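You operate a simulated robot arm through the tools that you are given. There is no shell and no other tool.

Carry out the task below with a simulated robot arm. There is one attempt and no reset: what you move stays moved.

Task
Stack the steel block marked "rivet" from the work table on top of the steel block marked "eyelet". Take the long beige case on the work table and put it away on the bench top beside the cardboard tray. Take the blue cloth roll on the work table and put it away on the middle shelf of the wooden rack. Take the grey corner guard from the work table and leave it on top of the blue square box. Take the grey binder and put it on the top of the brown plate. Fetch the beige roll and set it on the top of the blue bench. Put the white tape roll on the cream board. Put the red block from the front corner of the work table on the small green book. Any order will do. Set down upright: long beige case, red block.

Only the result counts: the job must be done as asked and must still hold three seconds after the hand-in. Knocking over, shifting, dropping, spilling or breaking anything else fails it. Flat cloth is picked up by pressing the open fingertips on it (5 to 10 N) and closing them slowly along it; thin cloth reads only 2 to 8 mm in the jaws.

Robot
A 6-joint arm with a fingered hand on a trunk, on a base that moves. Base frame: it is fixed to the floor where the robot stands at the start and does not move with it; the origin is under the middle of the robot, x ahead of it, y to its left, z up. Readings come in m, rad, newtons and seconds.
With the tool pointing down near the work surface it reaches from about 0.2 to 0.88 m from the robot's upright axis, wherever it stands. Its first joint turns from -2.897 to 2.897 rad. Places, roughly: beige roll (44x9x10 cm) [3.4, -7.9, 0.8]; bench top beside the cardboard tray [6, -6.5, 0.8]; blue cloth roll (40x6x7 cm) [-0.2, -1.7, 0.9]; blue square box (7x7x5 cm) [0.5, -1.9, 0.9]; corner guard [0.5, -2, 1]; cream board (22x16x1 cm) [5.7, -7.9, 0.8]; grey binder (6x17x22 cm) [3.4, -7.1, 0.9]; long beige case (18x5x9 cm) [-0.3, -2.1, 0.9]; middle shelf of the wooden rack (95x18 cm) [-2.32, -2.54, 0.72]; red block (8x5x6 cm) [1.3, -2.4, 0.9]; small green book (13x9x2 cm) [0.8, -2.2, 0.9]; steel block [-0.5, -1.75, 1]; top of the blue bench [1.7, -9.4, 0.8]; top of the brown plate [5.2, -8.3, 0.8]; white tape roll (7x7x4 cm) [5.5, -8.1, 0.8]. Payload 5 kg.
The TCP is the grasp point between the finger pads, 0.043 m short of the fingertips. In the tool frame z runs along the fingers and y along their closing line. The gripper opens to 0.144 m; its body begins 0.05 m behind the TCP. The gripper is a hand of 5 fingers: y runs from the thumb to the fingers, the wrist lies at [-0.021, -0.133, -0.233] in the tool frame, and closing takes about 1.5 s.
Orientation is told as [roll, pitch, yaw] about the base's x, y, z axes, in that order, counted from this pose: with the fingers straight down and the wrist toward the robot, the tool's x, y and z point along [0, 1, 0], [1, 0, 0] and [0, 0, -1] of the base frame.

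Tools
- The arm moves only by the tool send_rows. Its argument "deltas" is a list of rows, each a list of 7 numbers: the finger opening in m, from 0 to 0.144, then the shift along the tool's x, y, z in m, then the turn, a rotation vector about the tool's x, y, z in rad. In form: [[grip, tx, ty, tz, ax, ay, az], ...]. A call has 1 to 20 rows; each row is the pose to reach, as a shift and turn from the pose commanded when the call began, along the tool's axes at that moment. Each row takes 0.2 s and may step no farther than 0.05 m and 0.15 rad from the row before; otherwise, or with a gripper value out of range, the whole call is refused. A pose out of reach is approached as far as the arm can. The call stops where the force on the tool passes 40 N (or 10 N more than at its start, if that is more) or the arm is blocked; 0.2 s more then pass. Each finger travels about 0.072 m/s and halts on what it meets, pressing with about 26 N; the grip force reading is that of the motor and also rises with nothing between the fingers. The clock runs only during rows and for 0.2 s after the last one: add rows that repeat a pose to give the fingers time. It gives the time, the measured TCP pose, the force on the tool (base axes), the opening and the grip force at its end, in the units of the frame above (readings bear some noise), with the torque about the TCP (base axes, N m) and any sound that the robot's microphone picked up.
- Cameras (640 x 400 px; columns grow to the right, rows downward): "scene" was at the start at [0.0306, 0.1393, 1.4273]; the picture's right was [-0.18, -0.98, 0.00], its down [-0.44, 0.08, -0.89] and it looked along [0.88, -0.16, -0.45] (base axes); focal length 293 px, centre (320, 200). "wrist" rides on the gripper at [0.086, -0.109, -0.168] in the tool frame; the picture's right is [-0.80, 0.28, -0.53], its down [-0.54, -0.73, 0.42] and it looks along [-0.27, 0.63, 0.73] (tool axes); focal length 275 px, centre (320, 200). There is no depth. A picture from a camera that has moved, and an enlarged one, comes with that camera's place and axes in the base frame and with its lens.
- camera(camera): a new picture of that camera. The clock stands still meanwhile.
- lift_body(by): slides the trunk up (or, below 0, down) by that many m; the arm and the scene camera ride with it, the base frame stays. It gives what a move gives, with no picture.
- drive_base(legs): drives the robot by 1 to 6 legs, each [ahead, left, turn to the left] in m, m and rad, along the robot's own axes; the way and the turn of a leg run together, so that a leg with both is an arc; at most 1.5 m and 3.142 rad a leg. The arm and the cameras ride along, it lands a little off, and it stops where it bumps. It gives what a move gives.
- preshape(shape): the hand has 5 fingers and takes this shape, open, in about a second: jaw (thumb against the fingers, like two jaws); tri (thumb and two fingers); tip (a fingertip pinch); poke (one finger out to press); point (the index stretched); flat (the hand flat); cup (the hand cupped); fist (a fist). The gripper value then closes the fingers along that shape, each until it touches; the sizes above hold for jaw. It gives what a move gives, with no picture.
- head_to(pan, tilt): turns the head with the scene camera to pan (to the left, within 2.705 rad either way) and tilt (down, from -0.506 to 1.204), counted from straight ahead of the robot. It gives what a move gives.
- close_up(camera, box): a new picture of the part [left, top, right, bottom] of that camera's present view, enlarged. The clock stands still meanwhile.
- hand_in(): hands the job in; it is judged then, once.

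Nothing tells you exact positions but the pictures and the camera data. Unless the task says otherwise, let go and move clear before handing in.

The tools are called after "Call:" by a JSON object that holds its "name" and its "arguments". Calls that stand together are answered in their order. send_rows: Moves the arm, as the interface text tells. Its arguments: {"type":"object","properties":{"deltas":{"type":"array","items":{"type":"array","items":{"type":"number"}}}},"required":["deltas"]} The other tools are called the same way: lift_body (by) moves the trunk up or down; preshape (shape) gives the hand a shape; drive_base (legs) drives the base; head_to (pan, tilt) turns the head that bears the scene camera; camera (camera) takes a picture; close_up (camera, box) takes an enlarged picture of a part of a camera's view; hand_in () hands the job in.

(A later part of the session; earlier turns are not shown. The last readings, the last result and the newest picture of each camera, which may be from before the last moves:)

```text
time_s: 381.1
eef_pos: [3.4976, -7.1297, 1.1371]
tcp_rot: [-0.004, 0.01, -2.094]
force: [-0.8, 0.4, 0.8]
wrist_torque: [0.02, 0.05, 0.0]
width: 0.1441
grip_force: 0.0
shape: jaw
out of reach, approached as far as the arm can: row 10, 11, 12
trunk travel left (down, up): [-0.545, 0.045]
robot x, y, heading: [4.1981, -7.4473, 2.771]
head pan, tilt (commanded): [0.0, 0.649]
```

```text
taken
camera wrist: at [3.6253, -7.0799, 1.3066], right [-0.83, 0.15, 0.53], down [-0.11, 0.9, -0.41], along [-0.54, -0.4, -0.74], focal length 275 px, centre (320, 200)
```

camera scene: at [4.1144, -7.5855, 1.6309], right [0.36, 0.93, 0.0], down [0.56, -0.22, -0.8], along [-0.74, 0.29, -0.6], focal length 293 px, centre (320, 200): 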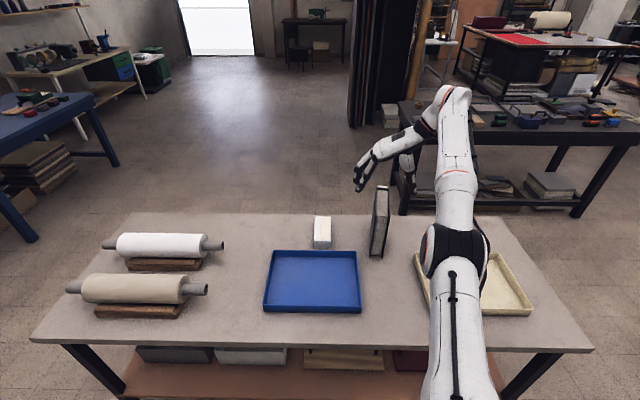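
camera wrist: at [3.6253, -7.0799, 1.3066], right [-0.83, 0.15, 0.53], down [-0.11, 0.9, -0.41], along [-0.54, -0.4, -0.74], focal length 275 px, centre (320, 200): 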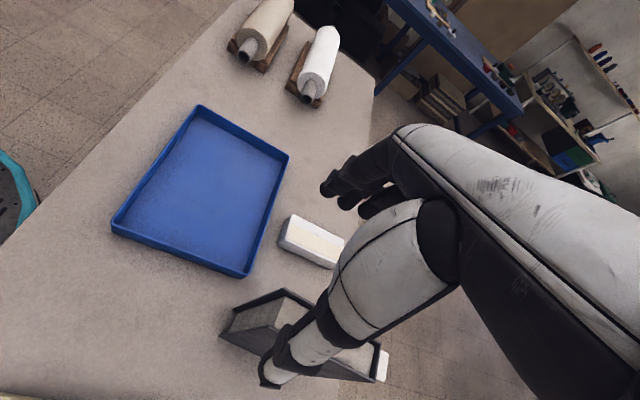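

The arm is nearly straight again, so before it flips I'll back the base off 0.25 m (carrying the hand away from the binder) and bend the elbow by lowering over the trays' free air.

Call:
{"name": "drive_base", "arguments": {"legs": [[-0.25, 0, 0]]}}

Call:
{"name": "send_rows", "arguments": {"deltas": [[0.144, -0.01, 0, 0.03, 0, 0, 0], [0.144, -0.02, 0, 0.06, 0, 0, 0], [0.144, -0.04, 0, 0.09, 0, 0, 0], [0.144, -0.06, 0, 0.11, 0, 0, 0], [0.144, -0.08, 0, 0.12, 0, 0, 0]]}}

Call:
{"name": "camera", "arguments": {"camera": "scene"}}

```text
time_s: 382.9
eef_pos: [3.7355, -7.2211, 1.1398]
tcp_rot: [-0.002, 0.011, -2.094]
force: [-0.6, 0.8, -0.4]
wrist_torque: [0.03, 0.0, 0.01]
width: 0.144
grip_force: 0.1
shape: jaw
trunk travel left (down, up): [-0.545, 0.045]
robot x, y, heading: [4.4326, -7.5439, 2.765]
head pan, tilt (commanded): [0.0, 0.649]
```

```text
time_s: 384.1
eef_pos: [3.7093, -7.2076, 1.0233]
tcp_rot: [-0.005, 0.012, -2.1]
force: [-0.1, 0.1, 0.5]
wrist_torque: [-0.02, -0.03, 0.0]
width: 0.1439
grip_force: 0.1
shape: jaw
out of reach, approached as far as the arm can: row 3, 4, 5
trunk travel left (down, up): [-0.545, 0.045]
robot x, y, heading: [4.4344, -7.5434, 2.765]
head pan, tilt (commanded): [0.0, 0.649]
```

```text
taken
camera scene: at [4.3515, -7.6782, 1.6309], right [0.36, 0.93, 0.0], down [0.56, -0.22, -0.8], along [-0.74, 0.29, -0.6], focal length 293 px, centre (320, 200)
```

scene: 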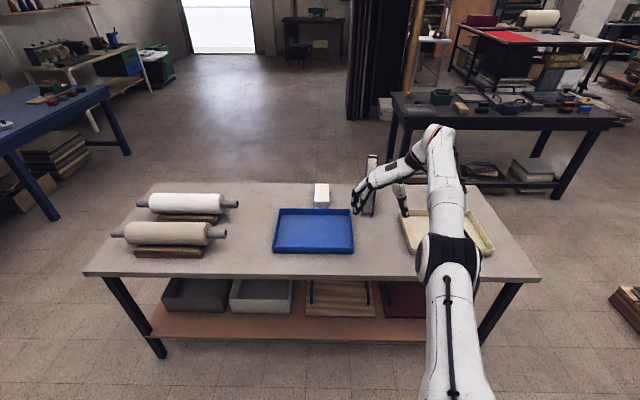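

I shifted the wrong way; retracting toward me now (tool +x) while lowering slightly.

Call:
{"name": "send_rows", "arguments": {"deltas": [[0.144, 0.02, 0, 0.02, 0, 0, 0], [0.144, 0.05, 0, 0.03, 0, 0, 0], [0.144, 0.08, 0, 0.04, 0, 0, 0], [0.144, 0.11, 0, 0.04, 0, 0, 0], [0.144, 0.14, 0, 0.04, 0, 0, 0], [0.144, 0.17, 0, 0.04, 0, 0, 0]]}}

Call:
{"name": "camera", "arguments": {"camera": "scene"}}

```text
time_s: 385.5
eef_pos: [3.8571, -7.2948, 0.9854]
tcp_rot: [-0.004, 0.009, -2.098]
force: [0.0, 0.2, 0.1]
wrist_torque: [-0.03, 0.0, -0.01]
width: 0.1439
grip_force: 0.1
shape: jaw
trunk travel left (down, up): [-0.545, 0.045]
robot x, y, heading: [4.4335, -7.5434, 2.77]
head pan, tilt (commanded): [0.0, 0.649]
```

```text
taken
camera scene: at [4.3518, -7.6785, 1.6309], right [0.36, 0.93, 0.0], down [0.56, -0.22, -0.8], along [-0.74, 0.29, -0.6], focal length 293 px, centre (320, 200)
```

scene: 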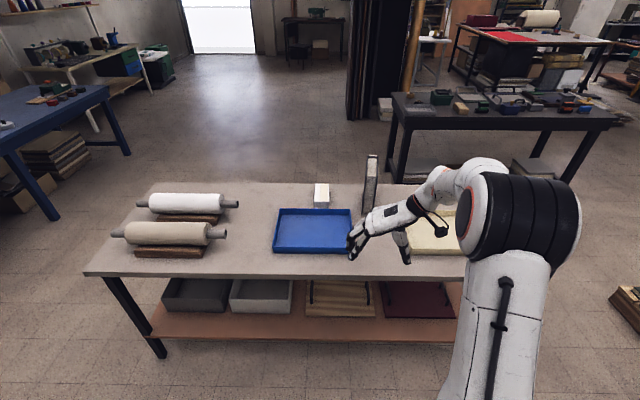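

The elbow is bent normally again. Now measuring the binder precisely.

Call:
{"name": "close_up", "arguments": {"camera": "scene", "box": [310, 145, 422, 225]}}

Call:
{"name": "camera", "arguments": {"camera": "wrist"}}

```text
5.00 times, centred on (366, 185) of scene
camera zoom: at [4.3518, -7.6785, 1.6309], right [0.36, 0.93, 0.0], down [0.56, -0.22, -0.8], along [-0.74, 0.29, -0.6], focal length 1466 px, centre (90, 275)
```

zoom: 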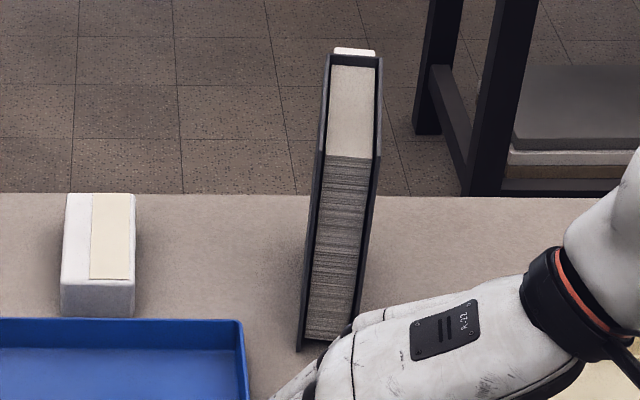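

```text
taken
camera wrist: at [3.9853, -7.2459, 1.1528], right [-0.83, 0.15, 0.53], down [-0.1, 0.9, -0.41], along [-0.54, -0.4, -0.74], focal length 275 px, centre (320, 200)
```

wrist: 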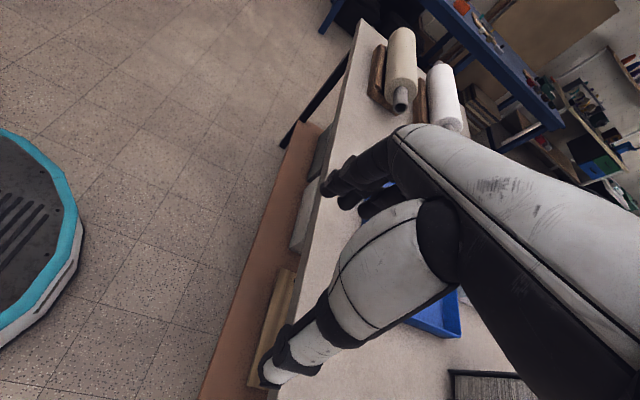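

Refined: binder centre ≈ (3.38, -7.046), top z ≈ 0.96 (table z ≈ 0.745), thickness 5–6 cm along (0.52, 0.86). I'll raise the hand above binder height and move in closer, offset to the right so the wrist is straight ahead.

Call:
{"name": "send_rows", "arguments": {"deltas": [[0.144, 0, 0, -0.03, 0, 0, 0], [0.144, 0, 0, -0.06, 0, 0, 0], [0.144, 0, 0, -0.08, 0, 0, 0], [0.144, 0, 0, -0.08, 0, 0, 0]]}}

Call:
{"name": "drive_base", "arguments": {"legs": [[0.33, -0.18, 0]]}}

Call:
{"name": "camera", "arguments": {"camera": "scene"}}

Call:
{"name": "camera", "arguments": {"camera": "wrist"}}

```text
time_s: 386.5
eef_pos: [3.8549, -7.2967, 1.0615]
tcp_rot: [-0.003, 0.009, -2.095]
force: [-0.6, -0.1, -0.9]
wrist_torque: [0.0, -0.01, -0.01]
width: 0.1441
grip_force: 0.0
shape: jaw
trunk travel left (down, up): [-0.545, 0.045]
robot x, y, heading: [4.4334, -7.5475, 2.772]
head pan, tilt (commanded): [0.0, 0.649]
```

```text
time_s: 388.9
eef_pos: [3.6003, -7.0119, 1.0614]
tcp_rot: [-0.003, 0.012, -2.088]
force: [0.3, -0.1, -0.7]
wrist_torque: [-0.04, -0.03, -0.05]
width: 0.1438
grip_force: 0.1
shape: jaw
trunk travel left (down, up): [-0.545, 0.045]
robot x, y, heading: [4.1818, -7.2551, 2.78]
head pan, tilt (commanded): [0.0, 0.649]
```

```text
taken
camera scene: at [4.1007, -7.3898, 1.6309], right [0.36, 0.93, 0.0], down [0.56, -0.22, -0.8], along [-0.74, 0.28, -0.6], focal length 293 px, centre (320, 200)
```

scene: 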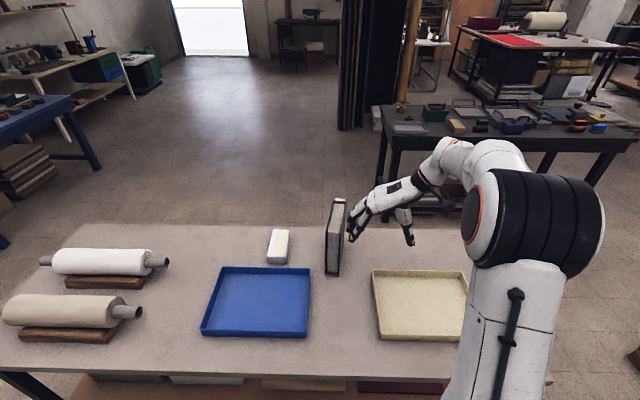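

```text
taken
camera wrist: at [3.7289, -6.9621, 1.2294], right [-0.83, 0.14, 0.53], down [-0.11, 0.9, -0.41], along [-0.54, -0.4, -0.74], focal length 275 px, centre (320, 200)
```

wrist: 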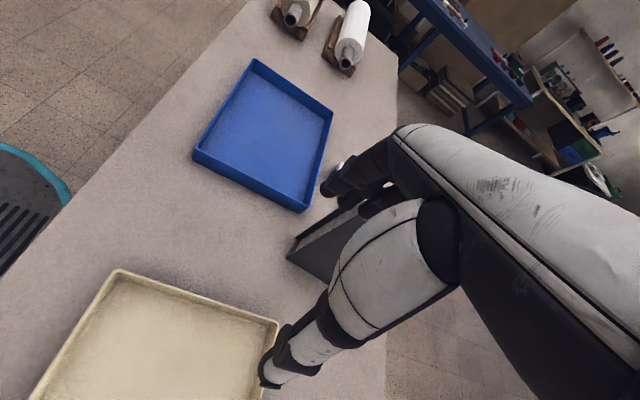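

Call:
{"name": "close_up", "arguments": {"camera": "scene", "box": [270, 185, 430, 285]}}

Call:
{"name": "close_up", "arguments": {"camera": "wrist", "box": [260, 140, 420, 300]}}

```text
4.00 times, centred on (350, 235) of scene
camera zoom: at [4.1007, -7.3898, 1.6309], right [0.36, 0.93, 0.0], down [0.56, -0.22, -0.8], along [-0.74, 0.28, -0.6], focal length 1173 px, centre (200, 60)
```

zoom: 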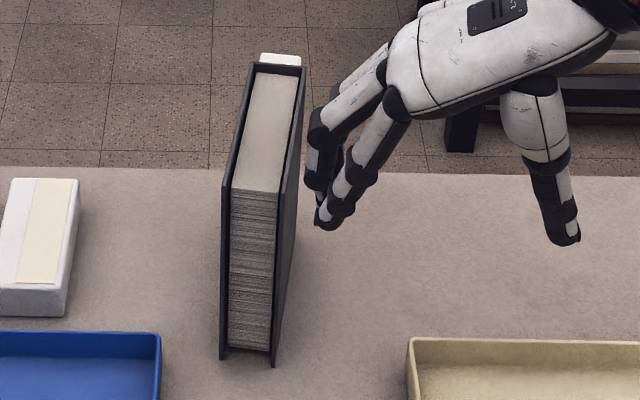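

```text
2.50 times, centred on (340, 220) of wrist
camera zoom: at [3.7289, -6.9621, 1.2294], right [-0.83, 0.14, 0.53], down [-0.11, 0.9, -0.41], along [-0.54, -0.4, -0.74], focal length 688 px, centre (270, 150)
```

zoom: 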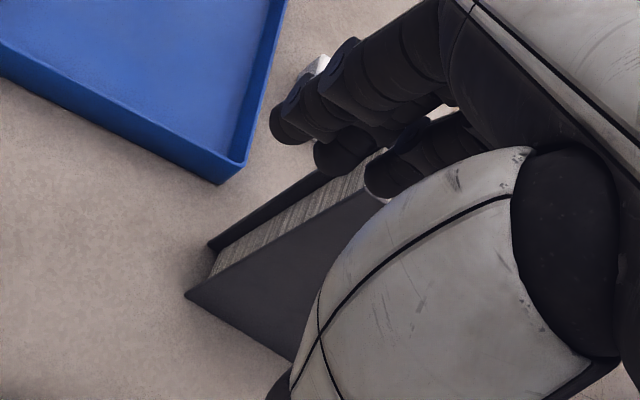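

Binder centre refined to (3.389, -7.054), top 0.965. I'll raise the trunk to its top and edge 4 cm closer so the arm needn't stretch, then hover over it.

Call:
{"name": "lift_body", "arguments": {"by": 0.045}}

Call:
{"name": "drive_base", "arguments": {"legs": [[0.04, 0, 0]]}}

```text
time_s: 389.8
eef_pos: [3.6012, -7.0132, 1.1059]
tcp_rot: [-0.004, 0.011, -2.088]
force: [0.2, -0.3, 0.6]
wrist_torque: [-0.03, 0.02, 0.03]
width: 0.1438
grip_force: 0.0
shape: jaw
trunk travel left (down, up): [-0.59, 0.0]
robot x, y, heading: [4.1821, -7.2545, 2.783]
head pan, tilt (commanded): [0.0, 0.649]
```

```text
time_s: 390.7
eef_pos: [3.5645, -6.9995, 1.1061]
tcp_rot: [-0.002, 0.01, -2.088]
force: [0.5, 0.3, -0.6]
wrist_torque: [0.0, -0.06, 0.0]
width: 0.144
grip_force: 0.0
shape: jaw
trunk travel left (down, up): [-0.59, 0.0]
robot x, y, heading: [4.1486, -7.238, 2.784]
head pan, tilt (commanded): [0.0, 0.649]
```

Call:
{"name": "send_rows", "arguments": {"deltas": [[0.144, -0.0211, 0.0269, 0.004, 0, 0, 0.005], [0.144, -0.0422, 0.0538, 0.008, 0, 0, 0.01], [0.144, -0.0634, 0.0808, 0.012, 0, 0, 0.015], [0.144, -0.0845, 0.1077, 0.016, 0, 0, 0.02], [0.144, -0.1056, 0.1346, 0.02, 0, 0, 0.022], [0.144, -0.1056, 0.1346, 0.045, 0, 0, 0.022], [0.144, -0.1056, 0.1346, 0.071, 0, 0, 0.022], [0.144, -0.1056, 0.1346, 0.071, 0, 0, 0.022]]}}

Call:
{"name": "camera", "arguments": {"camera": "wrist"}}

Call:
{"name": "close_up", "arguments": {"camera": "scene", "box": [250, 140, 442, 290]}}

```text
time_s: 392.5
eef_pos: [3.4079, -7.0622, 1.0318]
tcp_rot: [-0.003, 0.011, -2.11]
force: [0.0, 0.3, -0.4]
wrist_torque: [-0.08, 0.0, 0.0]
width: 0.1438
grip_force: 0.0
shape: jaw
trunk travel left (down, up): [-0.59, 0.0]
robot x, y, heading: [4.1461, -7.2444, 2.781]
head pan, tilt (commanded): [0.0, 0.649]
```

```text
taken
camera wrist: at [3.536, -7.0159, 1.1995], right [-0.83, 0.16, 0.53], down [-0.09, 0.91, -0.41], along [-0.55, -0.39, -0.74], focal length 275 px, centre (320, 200)
```

wrist: 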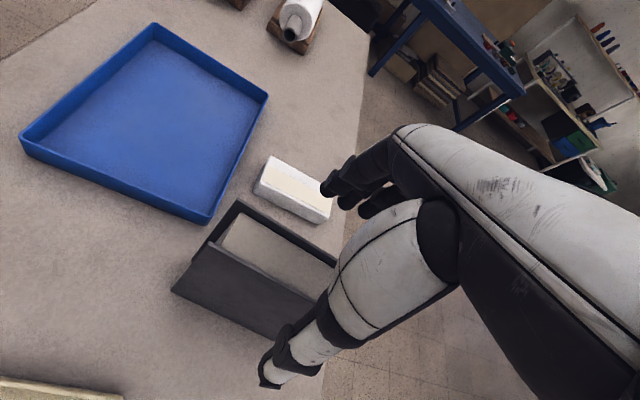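

```text
2.67 times, centred on (346, 215) of scene
camera zoom: at [4.0646, -7.3763, 1.6759], right [0.36, 0.93, 0.0], down [0.57, -0.22, -0.8], along [-0.74, 0.28, -0.6], focal length 782 px, centre (251, 160)
```

zoom: 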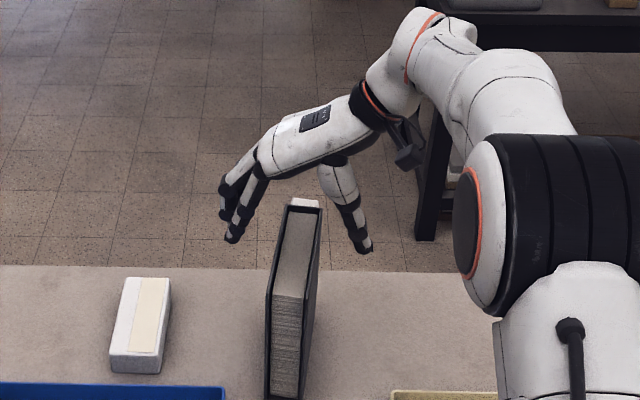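

Thumb and fingers straddle the binder; I need an 11 mm shift along the closing line. Descending and then closing slowly.

Call:
{"name": "send_rows", "arguments": {"deltas": [[0.144, 0, 0.011, 0.02, 0, 0, 0], [0.144, 0, 0.011, 0.05, 0, 0, 0], [0.144, 0, 0.011, 0.08, 0, 0, 0], [0.144, 0, 0.011, 0.105, 0, 0, 0], [0.144, 0, 0.011, 0.112, 0, 0, 0], [0.144, 0, 0.011, 0.112, 0, 0, 0]]}}

Call:
{"name": "close_up", "arguments": {"camera": "scene", "box": [250, 140, 442, 290]}}

Call:
{"name": "camera", "arguments": {"camera": "wrist"}}

```text
time_s: 393.9
eef_pos: [3.4013, -7.0721, 0.9199]
tcp_rot: [-0.003, 0.01, -2.109]
force: [0.2, 0.8, 1.8]
wrist_torque: [0.04, -0.05, -0.01]
width: 0.1437
grip_force: 0.1
shape: jaw
trunk travel left (down, up): [-0.59, 0.0]
robot x, y, heading: [4.1465, -7.2411, 2.778]
head pan, tilt (commanded): [0.0, 0.649]
```

```text
2.67 times, centred on (346, 215) of scene
camera zoom: at [4.0648, -7.3762, 1.6759], right [0.36, 0.93, 0.0], down [0.56, -0.22, -0.8], along [-0.74, 0.28, -0.6], focal length 782 px, centre (251, 160)
```

zoom: 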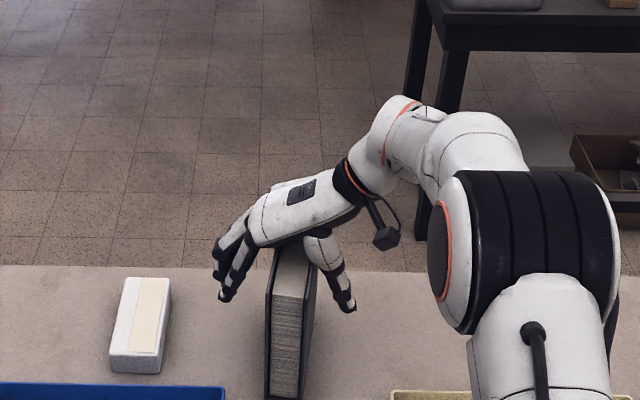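

```text
taken
camera wrist: at [3.53, -7.0252, 1.0886], right [-0.83, 0.16, 0.53], down [-0.09, 0.91, -0.41], along [-0.55, -0.39, -0.74], focal length 275 px, centre (320, 200)
```

wrist: 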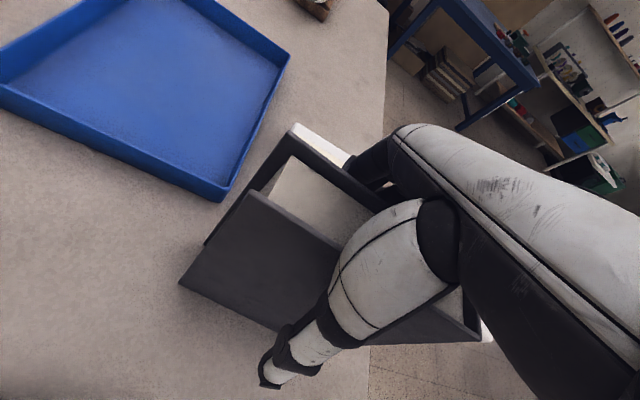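

Call:
{"name": "send_rows", "arguments": {"deltas": [[0.12, 0, 0, -0.003, 0, 0, 0], [0.105, 0, 0, -0.003, 0, 0, 0], [0.09, 0, 0, -0.003, 0, 0, 0], [0.08, 0, 0, -0.003, 0, 0, 0], [0.07, 0, 0, -0.003, 0, 0, 0], [0.06, 0, 0, -0.003, 0, 0, 0], [0.05, 0, 0, -0.003, 0, 0, 0], [0.04, 0, 0, -0.003, 0, 0, 0], [0.02, 0, 0, -0.003, 0, 0, 0], [0.0, 0, 0, -0.003, 0, 0, 0], [0.0, 0, 0, -0.003, 0, 0, 0], [0.0, 0, 0, -0.003, 0, 0, 0]]}}

Call:
{"name": "close_up", "arguments": {"camera": "scene", "box": [250, 140, 442, 290]}}

```text
time_s: 396.5
eef_pos: [3.4011, -7.0721, 0.9225]
tcp_rot: [-0.005, 0.012, -2.11]
force: [-0.4, -0.3, -0.1]
wrist_torque: [-0.06, 0.03, 0.07]
width: 0.0461
grip_force: 25.8
shape: jaw
trunk travel left (down, up): [-0.59, 0.0]
robot x, y, heading: [4.1452, -7.2425, 2.785]
head pan, tilt (commanded): [0.0, 0.649]
```

```text
2.67 times, centred on (346, 215) of scene
camera zoom: at [4.0644, -7.3762, 1.6759], right [0.36, 0.93, 0.0], down [0.57, -0.22, -0.8], along [-0.74, 0.28, -0.6], focal length 782 px, centre (251, 160)
```

zoom: 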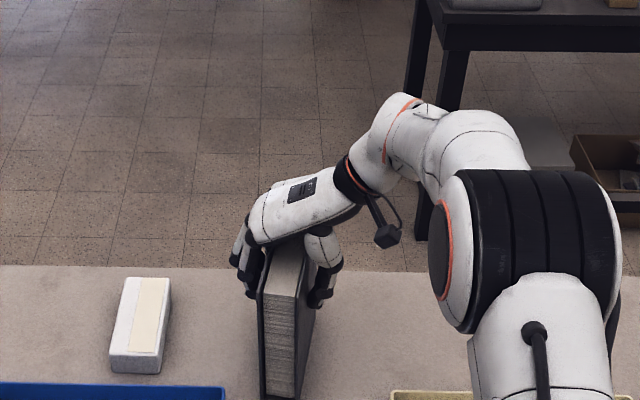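

Gripped (46 mm, 26 N). Lifting 3 cm and checking the load.

Call:
{"name": "send_rows", "arguments": {"deltas": [[0.0, 0, 0, -0.008, 0, 0, 0], [0.0, 0, 0, -0.018, 0, 0, 0], [0.0, 0, 0, -0.03, 0, 0, 0], [0.0, 0, 0, -0.03, 0, 0, 0]]}}

Call:
{"name": "close_up", "arguments": {"camera": "scene", "box": [250, 140, 442, 290]}}

```text
time_s: 397.5
eef_pos: [3.4002, -7.0721, 0.9539]
tcp_rot: [-0.004, 0.011, -2.111]
force: [-0.8, 0.6, -4.7]
wrist_torque: [-0.03, -0.02, -0.01]
width: 0.0461
grip_force: 26.1
shape: jaw
trunk travel left (down, up): [-0.59, 0.0]
robot x, y, heading: [4.144, -7.24, 2.774]
head pan, tilt (commanded): [0.0, 0.649]
```

```text
2.67 times, centred on (346, 215) of scene
camera zoom: at [4.0643, -7.3762, 1.6759], right [0.36, 0.93, 0.0], down [0.57, -0.22, -0.8], along [-0.74, 0.28, -0.6], focal length 782 px, centre (251, 160)
```

zoom: 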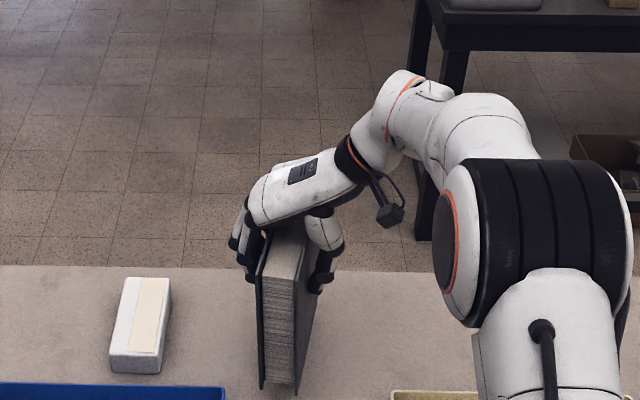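

Half a kilo, held well. Lifting more and pulling it in toward me.

Call:
{"name": "send_rows", "arguments": {"deltas": [[0.0, 0, 0, -0.025, 0, 0, 0], [0.0, 0, 0, -0.05, 0, 0, 0], [0.0, 0.01, -0.003, -0.07, 0, 0, 0], [0.0, 0.03, -0.01, -0.085, 0, 0, 0], [0.0, 0.06, -0.02, -0.1, 0, 0, 0], [0.0, 0.095, -0.031, -0.115, 0, 0, 0], [0.0, 0.13, -0.042, -0.13, 0, 0, 0], [0.0, 0.165, -0.054, -0.15, 0, 0, 0], [0.0, 0.2, -0.065, -0.17, 0, 0, 0], [0.0, 0.235, -0.077, -0.19, 0, 0, 0], [0.0, 0.27, -0.088, -0.21, 0, 0, 0], [0.0, 0.27, -0.088, -0.21, 0, 0, 0]]}}

Call:
{"name": "camera", "arguments": {"camera": "scene"}}

```text
time_s: 400.1
eef_pos: [3.6783, -7.1355, 1.1681]
tcp_rot: [-0.004, 0.01, -2.109]
force: [-0.2, -0.7, -4.0]
wrist_torque: [0.04, 0.02, -0.03]
width: 0.0458
grip_force: 26.2
shape: jaw
trunk travel left (down, up): [-0.59, 0.0]
robot x, y, heading: [4.1481, -7.2448, 2.774]
head pan, tilt (commanded): [0.0, 0.649]
```

```text
taken
camera scene: at [4.0644, -7.3762, 1.6758], right [0.36, 0.93, 0.0], down [0.57, -0.22, -0.8], along [-0.74, 0.28, -0.6], focal length 293 px, centre (320, 200)
```

scene: 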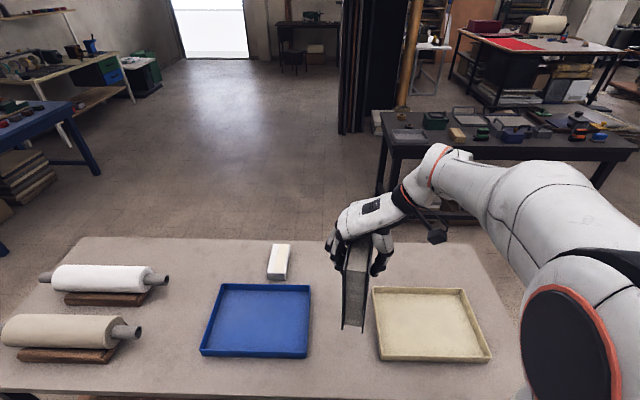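

The binder is clear. I'll back off, turn around to the grey bench and line up with the brown plate (centre ≈ (5.22, -8.34)).

Call:
{"name": "drive_base", "arguments": {"legs": [[-0.45, 0, 0], [0, 0, 3.14], [0, -0.6, 0]]}}

Call:
{"name": "head_to", "arguments": {"pan": 0.0, "tilt": 0.7}}

Call:
{"name": "camera", "arguments": {"camera": "scene"}}

```text
time_s: 413.2
eef_pos: [4.8072, -8.0807, 1.1677]
tcp_rot: [-0.003, 0.01, 1.014]
force: [0.1, -0.7, -4.3]
wrist_torque: [0.02, -0.01, 0.02]
width: 0.0458
grip_force: 26.1
shape: jaw
trunk travel left (down, up): [-0.59, 0.0]
robot x, y, heading: [4.3441, -7.9656, -0.382]
head pan, tilt (commanded): [0.0, 0.649]
```

```text
time_s: 413.8
eef_pos: [4.8079, -8.0792, 1.167]
tcp_rot: [-0.005, 0.01, 1.014]
force: [-0.7, -0.3, -3.8]
wrist_torque: [-0.01, 0.01, 0.01]
width: 0.0457
grip_force: 26.8
shape: jaw
trunk travel left (down, up): [-0.59, 0.0]
robot x, y, heading: [4.3446, -7.9647, -0.378]
head pan, tilt (commanded): [0.0, 0.7]
```

```text
taken
camera scene: at [4.4256, -7.8312, 1.6716], right [-0.37, -0.93, 0.0], down [-0.6, 0.24, -0.76], along [0.71, -0.29, -0.64], focal length 293 px, centre (320, 200)
```

scene: 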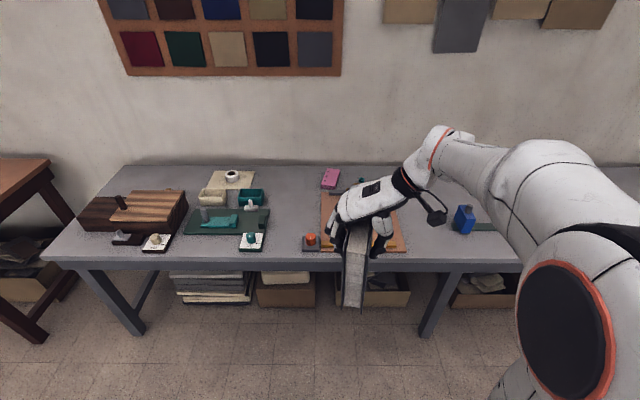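

Call:
{"name": "drive_base", "arguments": {"legs": [[0.34, 0, 0]]}}

Call:
{"name": "camera", "arguments": {"camera": "scene"}}

Call:
{"name": "camera", "arguments": {"camera": "wrist"}}

```text
time_s: 416.1
eef_pos: [5.1314, -8.2079, 1.1673]
tcp_rot: [-0.005, 0.009, 1.016]
force: [0.4, 0.1, -4.6]
wrist_torque: [0.02, 0.05, -0.01]
width: 0.0459
grip_force: 25.8
shape: jaw
trunk travel left (down, up): [-0.59, 0.0]
robot x, y, heading: [4.6661, -8.0942, -0.379]
head pan, tilt (commanded): [0.0, 0.7]
```

```text
taken
camera scene: at [4.7487, -7.9608, 1.6715], right [-0.37, -0.93, 0.0], down [-0.6, 0.24, -0.76], along [0.71, -0.28, -0.64], focal length 293 px, centre (320, 200)
```

scene: 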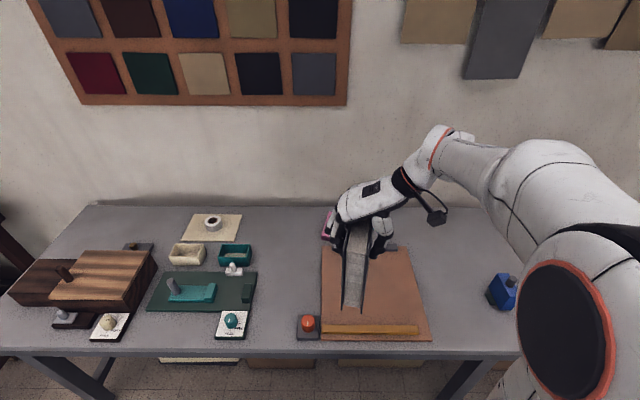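

```text
taken
camera wrist: at [5.0012, -8.2528, 1.336], right [0.83, -0.17, 0.53], down [0.08, -0.91, -0.41], along [0.56, 0.38, -0.74], focal length 275 px, centre (320, 200)
```

wrist: 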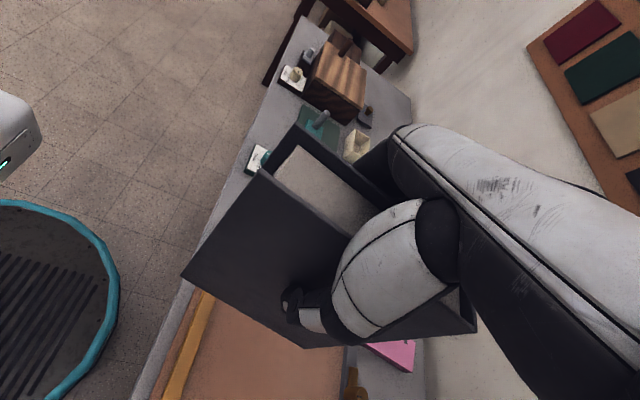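

The plate's free centre is at about (5.22, -8.33). Moving the binder over it and lowering to a few cm above.

Call:
{"name": "send_rows", "arguments": {"deltas": [[0.0, -0.021, -0.01, 0.01, 0, 0, -0.025], [0.0, -0.042, -0.02, 0.02, 0, 0, -0.05], [0.0, -0.063, -0.03, 0.03, 0, 0, -0.075], [0.0, -0.084, -0.04, 0.05, 0, 0, -0.1], [0.0, -0.105, -0.05, 0.075, 0, 0, -0.125], [0.0, -0.126, -0.0597, 0.1, 0, 0, -0.15], [0.0, -0.126, -0.0597, 0.13, 0, 0, -0.15], [0.0, -0.126, -0.0597, 0.16, 0, 0, -0.15], [0.0, -0.126, -0.0597, 0.16, 0, 0, -0.15]]}}

Call:
{"name": "camera", "arguments": {"camera": "scene"}}

Call:
{"name": "close_up", "arguments": {"camera": "scene", "box": [290, 180, 450, 350]}}

```text
time_s: 418.1
eef_pos: [5.2052, -8.3281, 1.0069]
tcp_rot: [-0.001, 0.013, 1.165]
force: [0.8, 0.3, -4.4]
wrist_torque: [0.04, 0.04, 0.03]
width: 0.0458
grip_force: 25.9
shape: jaw
trunk travel left (down, up): [-0.59, 0.0]
robot x, y, heading: [4.665, -8.0962, -0.382]
head pan, tilt (commanded): [0.0, 0.7]
```

```text
taken
camera scene: at [4.7483, -7.9608, 1.6716], right [-0.37, -0.93, 0.0], down [-0.6, 0.24, -0.76], along [0.71, -0.28, -0.64], focal length 293 px, centre (320, 200)
```

scene: 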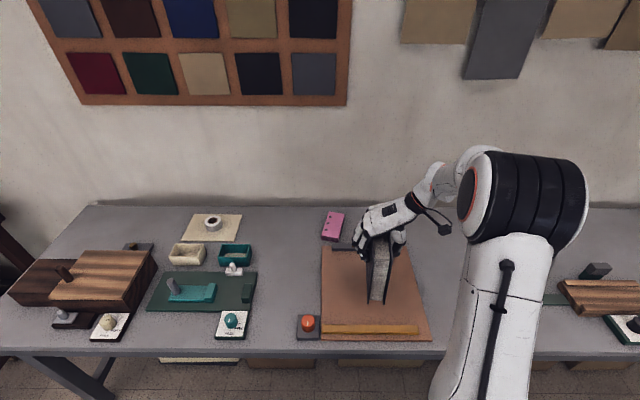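

```text
2.35 times, centred on (370, 265) of scene
camera zoom: at [4.7483, -7.9608, 1.6716], right [-0.37, -0.93, 0.0], down [-0.6, 0.24, -0.76], along [0.71, -0.28, -0.64], focal length 690 px, centre (202, 47)
```

zoom: 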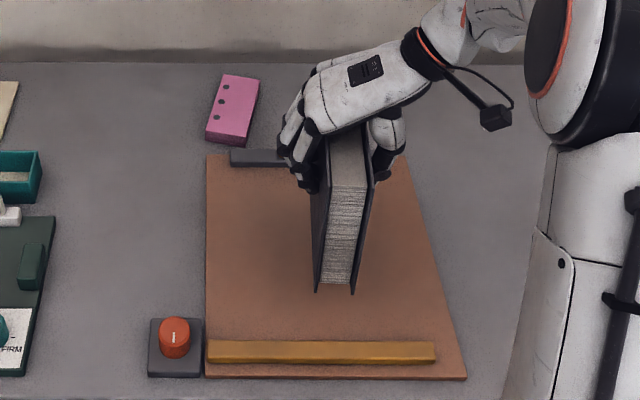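

Well placed on the plate's free area, clear of the bar and yellow strip. Lowering to contact.

Call:
{"name": "send_rows", "arguments": {"deltas": [[0.0, 0, 0, 0.015, 0, 0, 0], [0.0, 0, 0, 0.028, 0, 0, 0], [0.0, 0, 0, 0.033, 0, 0, 0], [0.0, 0, 0, 0.033, 0, 0, 0]]}}

Call:
{"name": "send_rows", "arguments": {"deltas": [[0.0, 0, 0, 0.002, 0, 0, 0], [0.0, 0, 0, 0.004, 0, 0, 0], [0.0, 0, 0, 0.004, 0, 0, 0]]}}

```text
time_s: 419.1
eef_pos: [5.203, -8.3288, 0.9749]
tcp_rot: [-0.001, 0.012, 1.162]
force: [1.0, -0.7, -3.6]
wrist_torque: [0.03, 0.0, -0.04]
width: 0.0459
grip_force: 26.1
shape: jaw
trunk travel left (down, up): [-0.59, 0.0]
robot x, y, heading: [4.6675, -8.0993, -0.38]
head pan, tilt (commanded): [0.0, 0.7]
```

```text
time_s: 419.9
eef_pos: [5.2065, -8.3281, 0.9712]
tcp_rot: [-0.001, 0.012, 1.163]
force: [-0.1, -0.2, -4.3]
wrist_torque: [0.02, 0.0, 0.02]
width: 0.0457
grip_force: 25.9
shape: jaw
trunk travel left (down, up): [-0.59, 0.0]
robot x, y, heading: [4.67, -8.0971, -0.376]
head pan, tilt (commanded): [0.0, 0.7]
```

Call:
{"name": "send_rows", "arguments": {"deltas": [[0.0, 0, 0, 0.002, 0, 0, 0], [0.0, 0, 0, 0.004, 0, 0, 0], [0.0, 0, 0, 0.004, 0, 0, 0]]}}

Call:
{"name": "send_rows", "arguments": {"deltas": [[0.0, 0, 0, 0.0015, 0, 0, 0], [0.0, 0, 0, 0.003, 0, 0, 0], [0.0, 0, 0, 0.003, 0, 0, 0]]}}

```text
time_s: 420.7
eef_pos: [5.2053, -8.3276, 0.9668]
tcp_rot: [-0.002, 0.014, 1.163]
force: [0.7, 0.1, -5.0]
wrist_torque: [-0.01, 0.09, -0.03]
width: 0.0456
grip_force: 26.0
shape: jaw
trunk travel left (down, up): [-0.59, 0.0]
robot x, y, heading: [4.6686, -8.0985, -0.378]
head pan, tilt (commanded): [0.0, 0.7]
```

```text
time_s: 421.5
eef_pos: [5.2061, -8.3279, 0.9651]
tcp_rot: [-0.002, 0.012, 1.163]
force: [-0.4, 0.1, -4.2]
wrist_torque: [0.01, 0.0, 0.0]
width: 0.0458
grip_force: 25.8
shape: jaw
trunk travel left (down, up): [-0.59, 0.0]
robot x, y, heading: [4.668, -8.0974, -0.38]
head pan, tilt (commanded): [0.0, 0.7]
```

Call:
{"name": "send_rows", "arguments": {"deltas": [[0.0, 0, 0, 0.0015, 0, 0, 0], [0.0, 0, 0, 0.003, 0, 0, 0], [0.0, 0, 0, 0.003, 0, 0, 0]]}}

Call:
{"name": "send_rows", "arguments": {"deltas": [[0.0, 0, 0, 0.0015, 0, 0, 0], [0.0, 0, 0, 0.003, 0, 0, 0], [0.0, 0, 0, 0.003, 0, 0, 0]]}}

Call:
{"name": "close_up", "arguments": {"camera": "scene", "box": [290, 180, 450, 350]}}

```text
time_s: 422.3
eef_pos: [5.2061, -8.3271, 0.9602]
tcp_rot: [-0.001, 0.012, 1.164]
force: [0.5, -0.1, -4.2]
wrist_torque: [0.01, 0.01, 0.01]
width: 0.0455
grip_force: 26.3
shape: jaw
trunk travel left (down, up): [-0.59, 0.0]
robot x, y, heading: [4.6636, -8.1007, -0.378]
head pan, tilt (commanded): [0.0, 0.7]
```

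```text
time_s: 423.1
eef_pos: [5.2056, -8.3266, 0.9585]
tcp_rot: [-0.003, 0.01, 1.165]
force: [0.1, 0.1, -4.0]
wrist_torque: [0.02, -0.02, -0.02]
width: 0.0458
grip_force: 26.6
shape: jaw
trunk travel left (down, up): [-0.59, 0.0]
robot x, y, heading: [4.67, -8.0918, -0.38]
head pan, tilt (commanded): [0.0, 0.7]
```

```text
2.35 times, centred on (370, 265) of scene
camera zoom: at [4.7482, -7.9607, 1.6715], right [-0.37, -0.93, 0.0], down [-0.6, 0.24, -0.76], along [0.71, -0.28, -0.64], focal length 690 px, centre (202, 47)
```

zoom: 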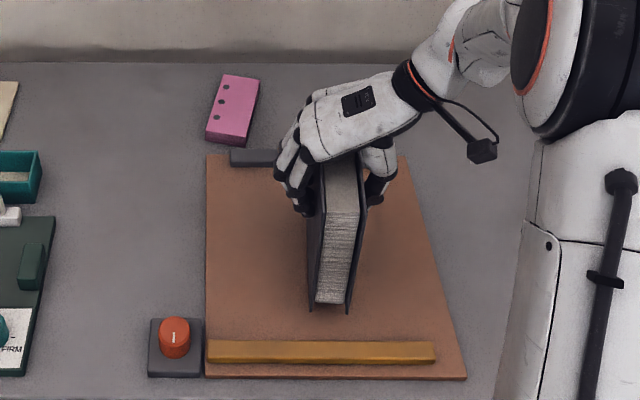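

Call:
{"name": "send_rows", "arguments": {"deltas": [[0.0, 0, 0, 0.0015, 0, 0, 0], [0.0, 0, 0, 0.003, 0, 0, 0], [0.0, 0, 0, 0.003, 0, 0, 0]]}}

Call:
{"name": "send_rows", "arguments": {"deltas": [[0.0, 0, 0, 0.0015, 0, 0, 0], [0.0, 0, 0, 0.003, 0, 0, 0], [0.0, 0, 0, 0.003, 0, 0, 0]]}}

```text
time_s: 423.9
eef_pos: [5.2073, -8.3275, 0.9554]
tcp_rot: [-0.002, 0.012, 1.162]
force: [1.0, -0.6, -5.4]
wrist_torque: [0.01, 0.02, -0.02]
width: 0.0457
grip_force: 25.9
shape: jaw
trunk travel left (down, up): [-0.59, 0.0]
robot x, y, heading: [4.6671, -8.0967, -0.375]
head pan, tilt (commanded): [0.0, 0.7]
```

```text
time_s: 424.7
eef_pos: [5.2064, -8.3267, 0.9529]
tcp_rot: [-0.001, 0.011, 1.165]
force: [0.4, -0.5, -4.4]
wrist_torque: [0.0, 0.02, 0.0]
width: 0.0455
grip_force: 26.1
shape: jaw
trunk travel left (down, up): [-0.59, 0.0]
robot x, y, heading: [4.6665, -8.0965, -0.378]
head pan, tilt (commanded): [0.0, 0.7]
```

Call:
{"name": "send_rows", "arguments": {"deltas": [[0.0, 0, 0, 0.0015, 0, 0, 0], [0.0, 0, 0, 0.003, 0, 0, 0], [0.0, 0, 0, 0.003, 0, 0, 0]]}}

Call:
{"name": "send_rows", "arguments": {"deltas": [[0.0, 0, 0, 0.0015, 0, 0, 0], [0.0, 0, 0, 0.003, 0, 0, 0], [0.0, 0, 0, 0.003, 0, 0, 0]]}}

```text
time_s: 425.5
eef_pos: [5.2066, -8.3279, 0.9499]
tcp_rot: [-0.002, 0.011, 1.164]
force: [-0.5, 0.3, -3.8]
wrist_torque: [0.03, 0.01, 0.01]
width: 0.0455
grip_force: 25.6
shape: jaw
trunk travel left (down, up): [-0.59, 0.0]
robot x, y, heading: [4.6681, -8.0936, -0.378]
head pan, tilt (commanded): [0.0, 0.7]
```

```text
time_s: 426.3
eef_pos: [5.2056, -8.3265, 0.9471]
tcp_rot: [-0.002, 0.012, 1.165]
force: [0.4, -0.2, -3.2]
wrist_torque: [0.0, 0.04, 0.01]
width: 0.0457
grip_force: 25.9
shape: jaw
trunk travel left (down, up): [-0.59, 0.0]
robot x, y, heading: [4.6702, -8.0961, -0.385]
head pan, tilt (commanded): [0.0, 0.7]
```

Call:
{"name": "send_rows", "arguments": {"deltas": [[0.0, 0, 0, 0.0015, 0, 0, 0], [0.0, 0, 0, 0.003, 0, 0, 0], [0.0, 0, 0, 0.003, 0, 0, 0]]}}

Call:
{"name": "send_rows", "arguments": {"deltas": [[0.0, 0, 0, 0.0015, 0, 0, 0], [0.0, 0, 0, 0.003, 0, 0, 0], [0.0, 0, 0, 0.003, 0, 0, 0]]}}

Call:
{"name": "close_up", "arguments": {"camera": "scene", "box": [330, 220, 426, 320]}}

```text
time_s: 427.1
eef_pos: [5.2066, -8.3289, 0.9441]
tcp_rot: [-0.002, 0.011, 1.163]
force: [0.4, -0.1, -4.6]
wrist_torque: [0.02, 0.02, 0.04]
width: 0.0459
grip_force: 26.1
shape: jaw
trunk travel left (down, up): [-0.59, 0.0]
robot x, y, heading: [4.6671, -8.0923, -0.381]
head pan, tilt (commanded): [0.0, 0.7]
```

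```text
time_s: 427.9
eef_pos: [5.2047, -8.3274, 0.941]
tcp_rot: [-0.002, 0.01, 1.164]
force: [-0.7, 0.0, -5.0]
wrist_torque: [-0.01, 0.04, 0.0]
width: 0.0458
grip_force: 25.9
shape: jaw
trunk travel left (down, up): [-0.59, 0.0]
robot x, y, heading: [4.665, -8.0961, -0.38]
head pan, tilt (commanded): [0.0, 0.7]
```

```text
4.00 times, centred on (378, 270) of scene
camera zoom: at [4.7482, -7.9607, 1.6715], right [-0.37, -0.93, 0.0], down [-0.6, 0.24, -0.76], along [0.71, -0.28, -0.64], focal length 1173 px, centre (88, -80)
```

zoom: 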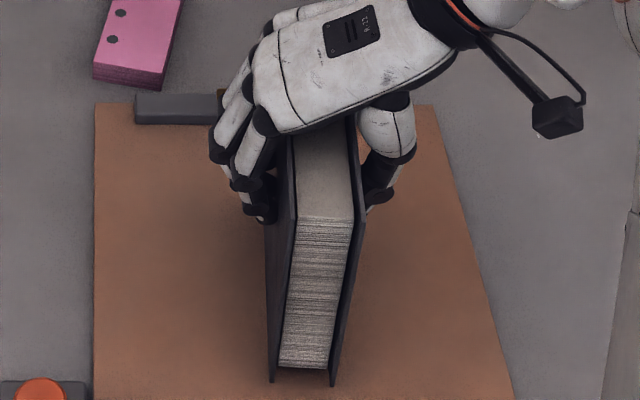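

Call:
{"name": "send_rows", "arguments": {"deltas": [[0.0, 0, 0, 0.0015, 0, 0, 0], [0.0, 0, 0, 0.003, 0, 0, 0], [0.0, 0, 0, 0.003, 0, 0, 0]]}}

Call:
{"name": "send_rows", "arguments": {"deltas": [[0.0, 0, 0, 0.0015, 0, 0, 0], [0.0, 0, 0, 0.003, 0, 0, 0], [0.0, 0, 0, 0.003, 0, 0, 0]]}}

Call:
{"name": "send_rows", "arguments": {"deltas": [[0.0, 0, 0, 0.0015, 0, 0, 0], [0.0, 0, 0, 0.003, 0, 0, 0], [0.0, 0, 0, 0.003, 0, 0, 0]]}}

```text
time_s: 428.7
eef_pos: [5.205, -8.3278, 0.938]
tcp_rot: [-0.002, 0.011, 1.164]
force: [-0.4, 0.8, -4.0]
wrist_torque: [0.05, 0.02, -0.01]
width: 0.0455
grip_force: 26.4
shape: jaw
trunk travel left (down, up): [-0.59, 0.0]
robot x, y, heading: [4.6674, -8.0959, -0.377]
head pan, tilt (commanded): [0.0, 0.7]
```

```text
time_s: 429.5
eef_pos: [5.2057, -8.3287, 0.9347]
tcp_rot: [-0.004, 0.012, 1.165]
force: [-1.2, -1.0, 3.9]
wrist_torque: [-0.04, 0.01, 0.01]
width: 0.0459
grip_force: 26.1
shape: jaw
trunk travel left (down, up): [-0.59, 0.0]
robot x, y, heading: [4.667, -8.1, -0.383]
head pan, tilt (commanded): [0.0, 0.7]
```

```text
time_s: 430.3
eef_pos: [5.2048, -8.329, 0.9334]
tcp_rot: [-0.006, 0.01, 1.162]
force: [-0.4, -4.3, 25.5]
wrist_torque: [-0.11, -0.02, -0.03]
width: 0.0473
grip_force: 26.2
shape: jaw
trunk travel left (down, up): [-0.59, 0.0]
robot x, y, heading: [4.6621, -8.0971, -0.383]
head pan, tilt (commanded): [0.0, 0.7]
```

Contact made (now a bit firm at 25 N). Easing up 2.5 mm and releasing slowly.

Call:
{"name": "send_rows", "arguments": {"deltas": [[0.0, 0, 0, -0.0025, 0, 0, 0], [0.0, 0, 0, -0.0025, 0, 0, 0], [0.05, 0, 0, -0.0025, 0, 0, 0], [0.06, 0, 0, -0.0025, 0, 0, 0], [0.07, 0, 0, -0.0025, 0, 0, 0], [0.08, 0, 0, -0.0025, 0, 0, 0], [0.095, 0, 0, -0.0025, 0, 0, 0], [0.11, 0, 0, -0.0025, 0, 0, 0], [0.11, 0, 0, -0.0025, 0, 0, 0]]}}

Call:
{"name": "close_up", "arguments": {"camera": "scene", "box": [290, 180, 450, 350]}}

```text
time_s: 432.3
eef_pos: [5.2062, -8.3285, 0.9344]
tcp_rot: [-0.002, 0.012, 1.165]
force: [0.1, -0.3, 0.4]
wrist_torque: [0.01, 0.0, 0.03]
width: 0.1096
grip_force: 0.1
shape: jaw
trunk travel left (down, up): [-0.59, 0.0]
robot x, y, heading: [4.6674, -8.0961, -0.381]
head pan, tilt (commanded): [0.0, 0.7]
```

```text
2.35 times, centred on (370, 265) of scene
camera zoom: at [4.7479, -7.9606, 1.6716], right [-0.37, -0.93, 0.0], down [-0.6, 0.24, -0.76], along [0.71, -0.28, -0.64], focal length 690 px, centre (202, 47)
```

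zoom: 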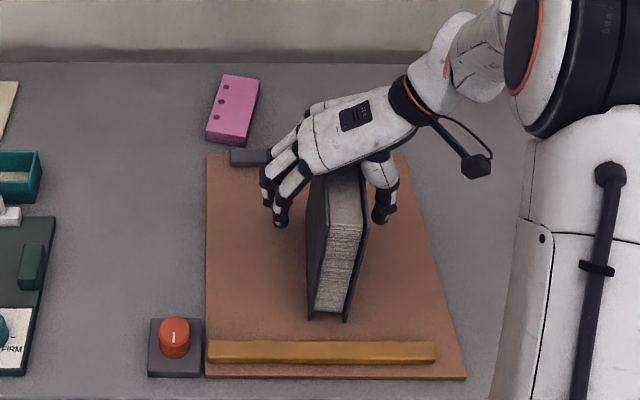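

Binder is standing free. Lifting straight up.

Call:
{"name": "send_rows", "arguments": {"deltas": [[0.125, 0, 0, 0, 0, 0, 0], [0.125, 0, 0, -0.02, 0, 0, 0], [0.125, 0, 0, -0.05, 0, 0, 0], [0.125, 0, 0, -0.09, 0, 0, 0], [0.125, 0, 0, -0.13, 0, 0, 0], [0.125, 0, 0, -0.17, 0, 0, 0], [0.125, 0, 0, -0.2, 0, 0, 0], [0.125, 0, 0, -0.2, 0, 0, 0]]}}

Call:
{"name": "camera", "arguments": {"camera": "scene"}}

Call:
{"name": "close_up", "arguments": {"camera": "scene", "box": [290, 180, 450, 350]}}

```text
time_s: 434.1
eef_pos: [5.2045, -8.3241, 1.1342]
tcp_rot: [-0.002, 0.012, 1.164]
force: [-0.3, 0.3, -0.3]
wrist_torque: [0.02, 0.0, 0.01]
width: 0.1246
grip_force: 0.0
shape: jaw
trunk travel left (down, up): [-0.59, 0.0]
robot x, y, heading: [4.6646, -8.0936, -0.38]
head pan, tilt (commanded): [0.0, 0.7]
```

```text
taken
camera scene: at [4.7479, -7.9606, 1.6715], right [-0.37, -0.93, 0.0], down [-0.6, 0.24, -0.76], along [0.71, -0.28, -0.64], focal length 293 px, centre (320, 200)
```

scene: 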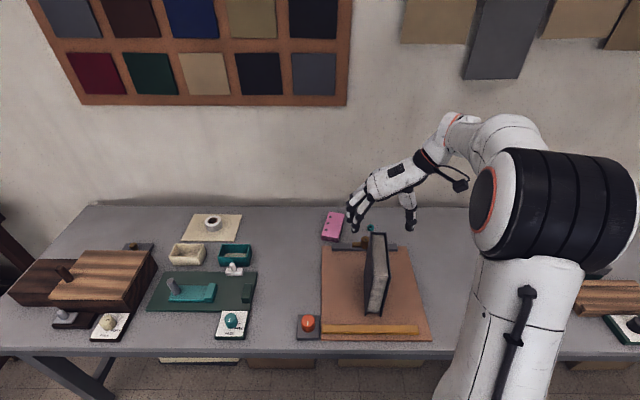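

```text
2.35 times, centred on (370, 265) of scene
camera zoom: at [4.7479, -7.9606, 1.6715], right [-0.37, -0.93, 0.0], down [-0.6, 0.24, -0.76], along [0.71, -0.28, -0.64], focal length 690 px, centre (202, 47)
```

zoom: 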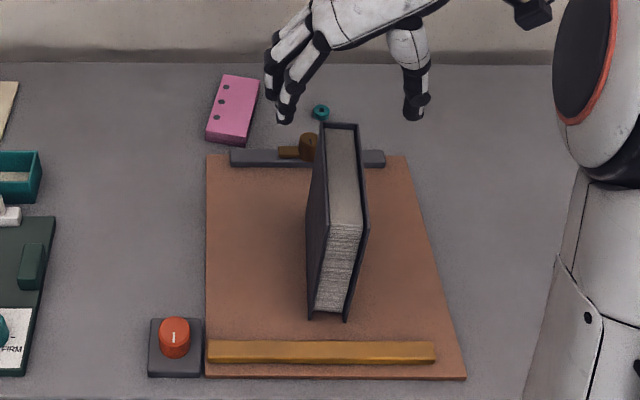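

The binder stands on the brown plate. Last item: the beige roll. I'll turn the hand back to its natural yaw and fold the arm.

Call:
{"name": "send_rows", "arguments": {"deltas": [[0.144, 0.008, -0.004, -0.005, 0, 0, 0.13], [0.144, 0.016, -0.007, -0.01, 0, 0, 0.26], [0.144, 0.023, -0.011, -0.015, 0, 0, 0.39], [0.144, 0.031, -0.014, -0.02, 0, 0, 0.52], [0.144, 0.039, -0.018, -0.025, 0, 0, 0.65], [0.144, 0.047, -0.021, -0.03, 0, 0, 0.78], [0.144, 0.055, -0.025, -0.03, 0, 0, 0.91], [0.144, 0.062, -0.028, -0.03, 0, 0, 1.04], [0.144, 0.07, -0.032, -0.03, 0, 0, 1.17], [0.144, 0.078, -0.035, -0.03, 0, 0, 1.3], [0.144, 0.0857, -0.0385, -0.03, 0, 0, 1.43], [0.144, 0.0857, -0.0385, -0.03, 0, 0, 1.544], [0.144, 0.0857, -0.0385, -0.03, 0, 0, 1.544]]}}

Call:
{"name": "camera", "arguments": {"camera": "scene"}}

```text
time_s: 436.9
eef_pos: [5.1139, -8.3263, 1.164]
tcp_rot: [-0.011, 0.0, -0.379]
force: [0.3, 0.2, 0.3]
wrist_torque: [0.0, 0.03, 0.01]
width: 0.1435
grip_force: 0.0
shape: jaw
trunk travel left (down, up): [-0.59, 0.0]
robot x, y, heading: [4.6664, -8.0958, -0.38]
head pan, tilt (commanded): [0.0, 0.7]
```

```text
taken
camera scene: at [4.7479, -7.9606, 1.6716], right [-0.37, -0.93, 0.0], down [-0.6, 0.24, -0.76], along [0.71, -0.28, -0.64], focal length 293 px, centre (320, 200)
```

scene: 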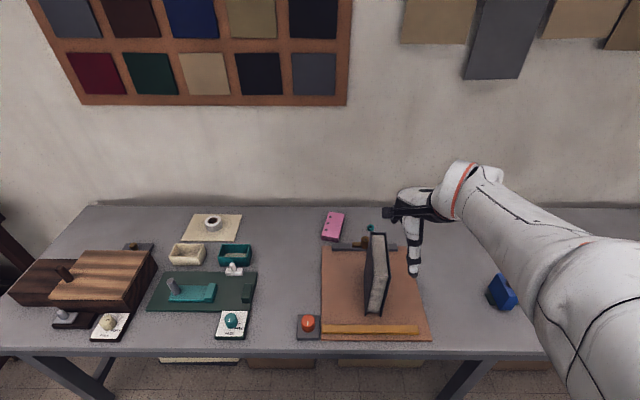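

Call:
{"name": "drive_base", "arguments": {"legs": [[-0.38, 0, 0], [0, 0, -3.14], [0, 0.29, 0]]}}

Call:
{"name": "head_to", "arguments": {"pan": 0.1, "tilt": 0.65}}

Call:
{"name": "camera", "arguments": {"camera": "scene"}}

```text
time_s: 448.3
eef_pos: [3.7538, -7.99, 1.1645]
tcp_rot: [-0.012, -0.001, 2.758]
force: [-0.5, 1.3, 0.2]
wrist_torque: [0.03, 0.0, 0.03]
width: 0.1436
grip_force: 0.0
shape: jaw
trunk travel left (down, up): [-0.59, 0.0]
robot x, y, heading: [4.2006, -8.2252, 2.748]
head pan, tilt (commanded): [0.0, 0.7]
```

```text
time_s: 448.9
eef_pos: [3.755, -7.9899, 1.1653]
tcp_rot: [-0.013, -0.002, 2.757]
force: [-0.3, 0.0, 0.4]
wrist_torque: [-0.01, 0.0, 0.02]
width: 0.1436
grip_force: 0.0
shape: jaw
trunk travel left (down, up): [-0.59, 0.0]
robot x, y, heading: [4.201, -8.2231, 2.753]
head pan, tilt (commanded): [0.099, 0.649]
```

```text
taken
camera scene: at [4.1134, -8.3657, 1.6759], right [0.28, 0.96, 0.0], down [0.58, -0.17, -0.8], along [-0.76, 0.23, -0.6], focal length 293 px, centre (320, 200)
```

scene: 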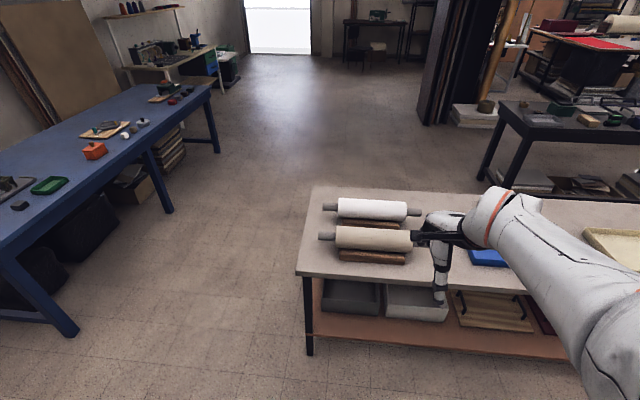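

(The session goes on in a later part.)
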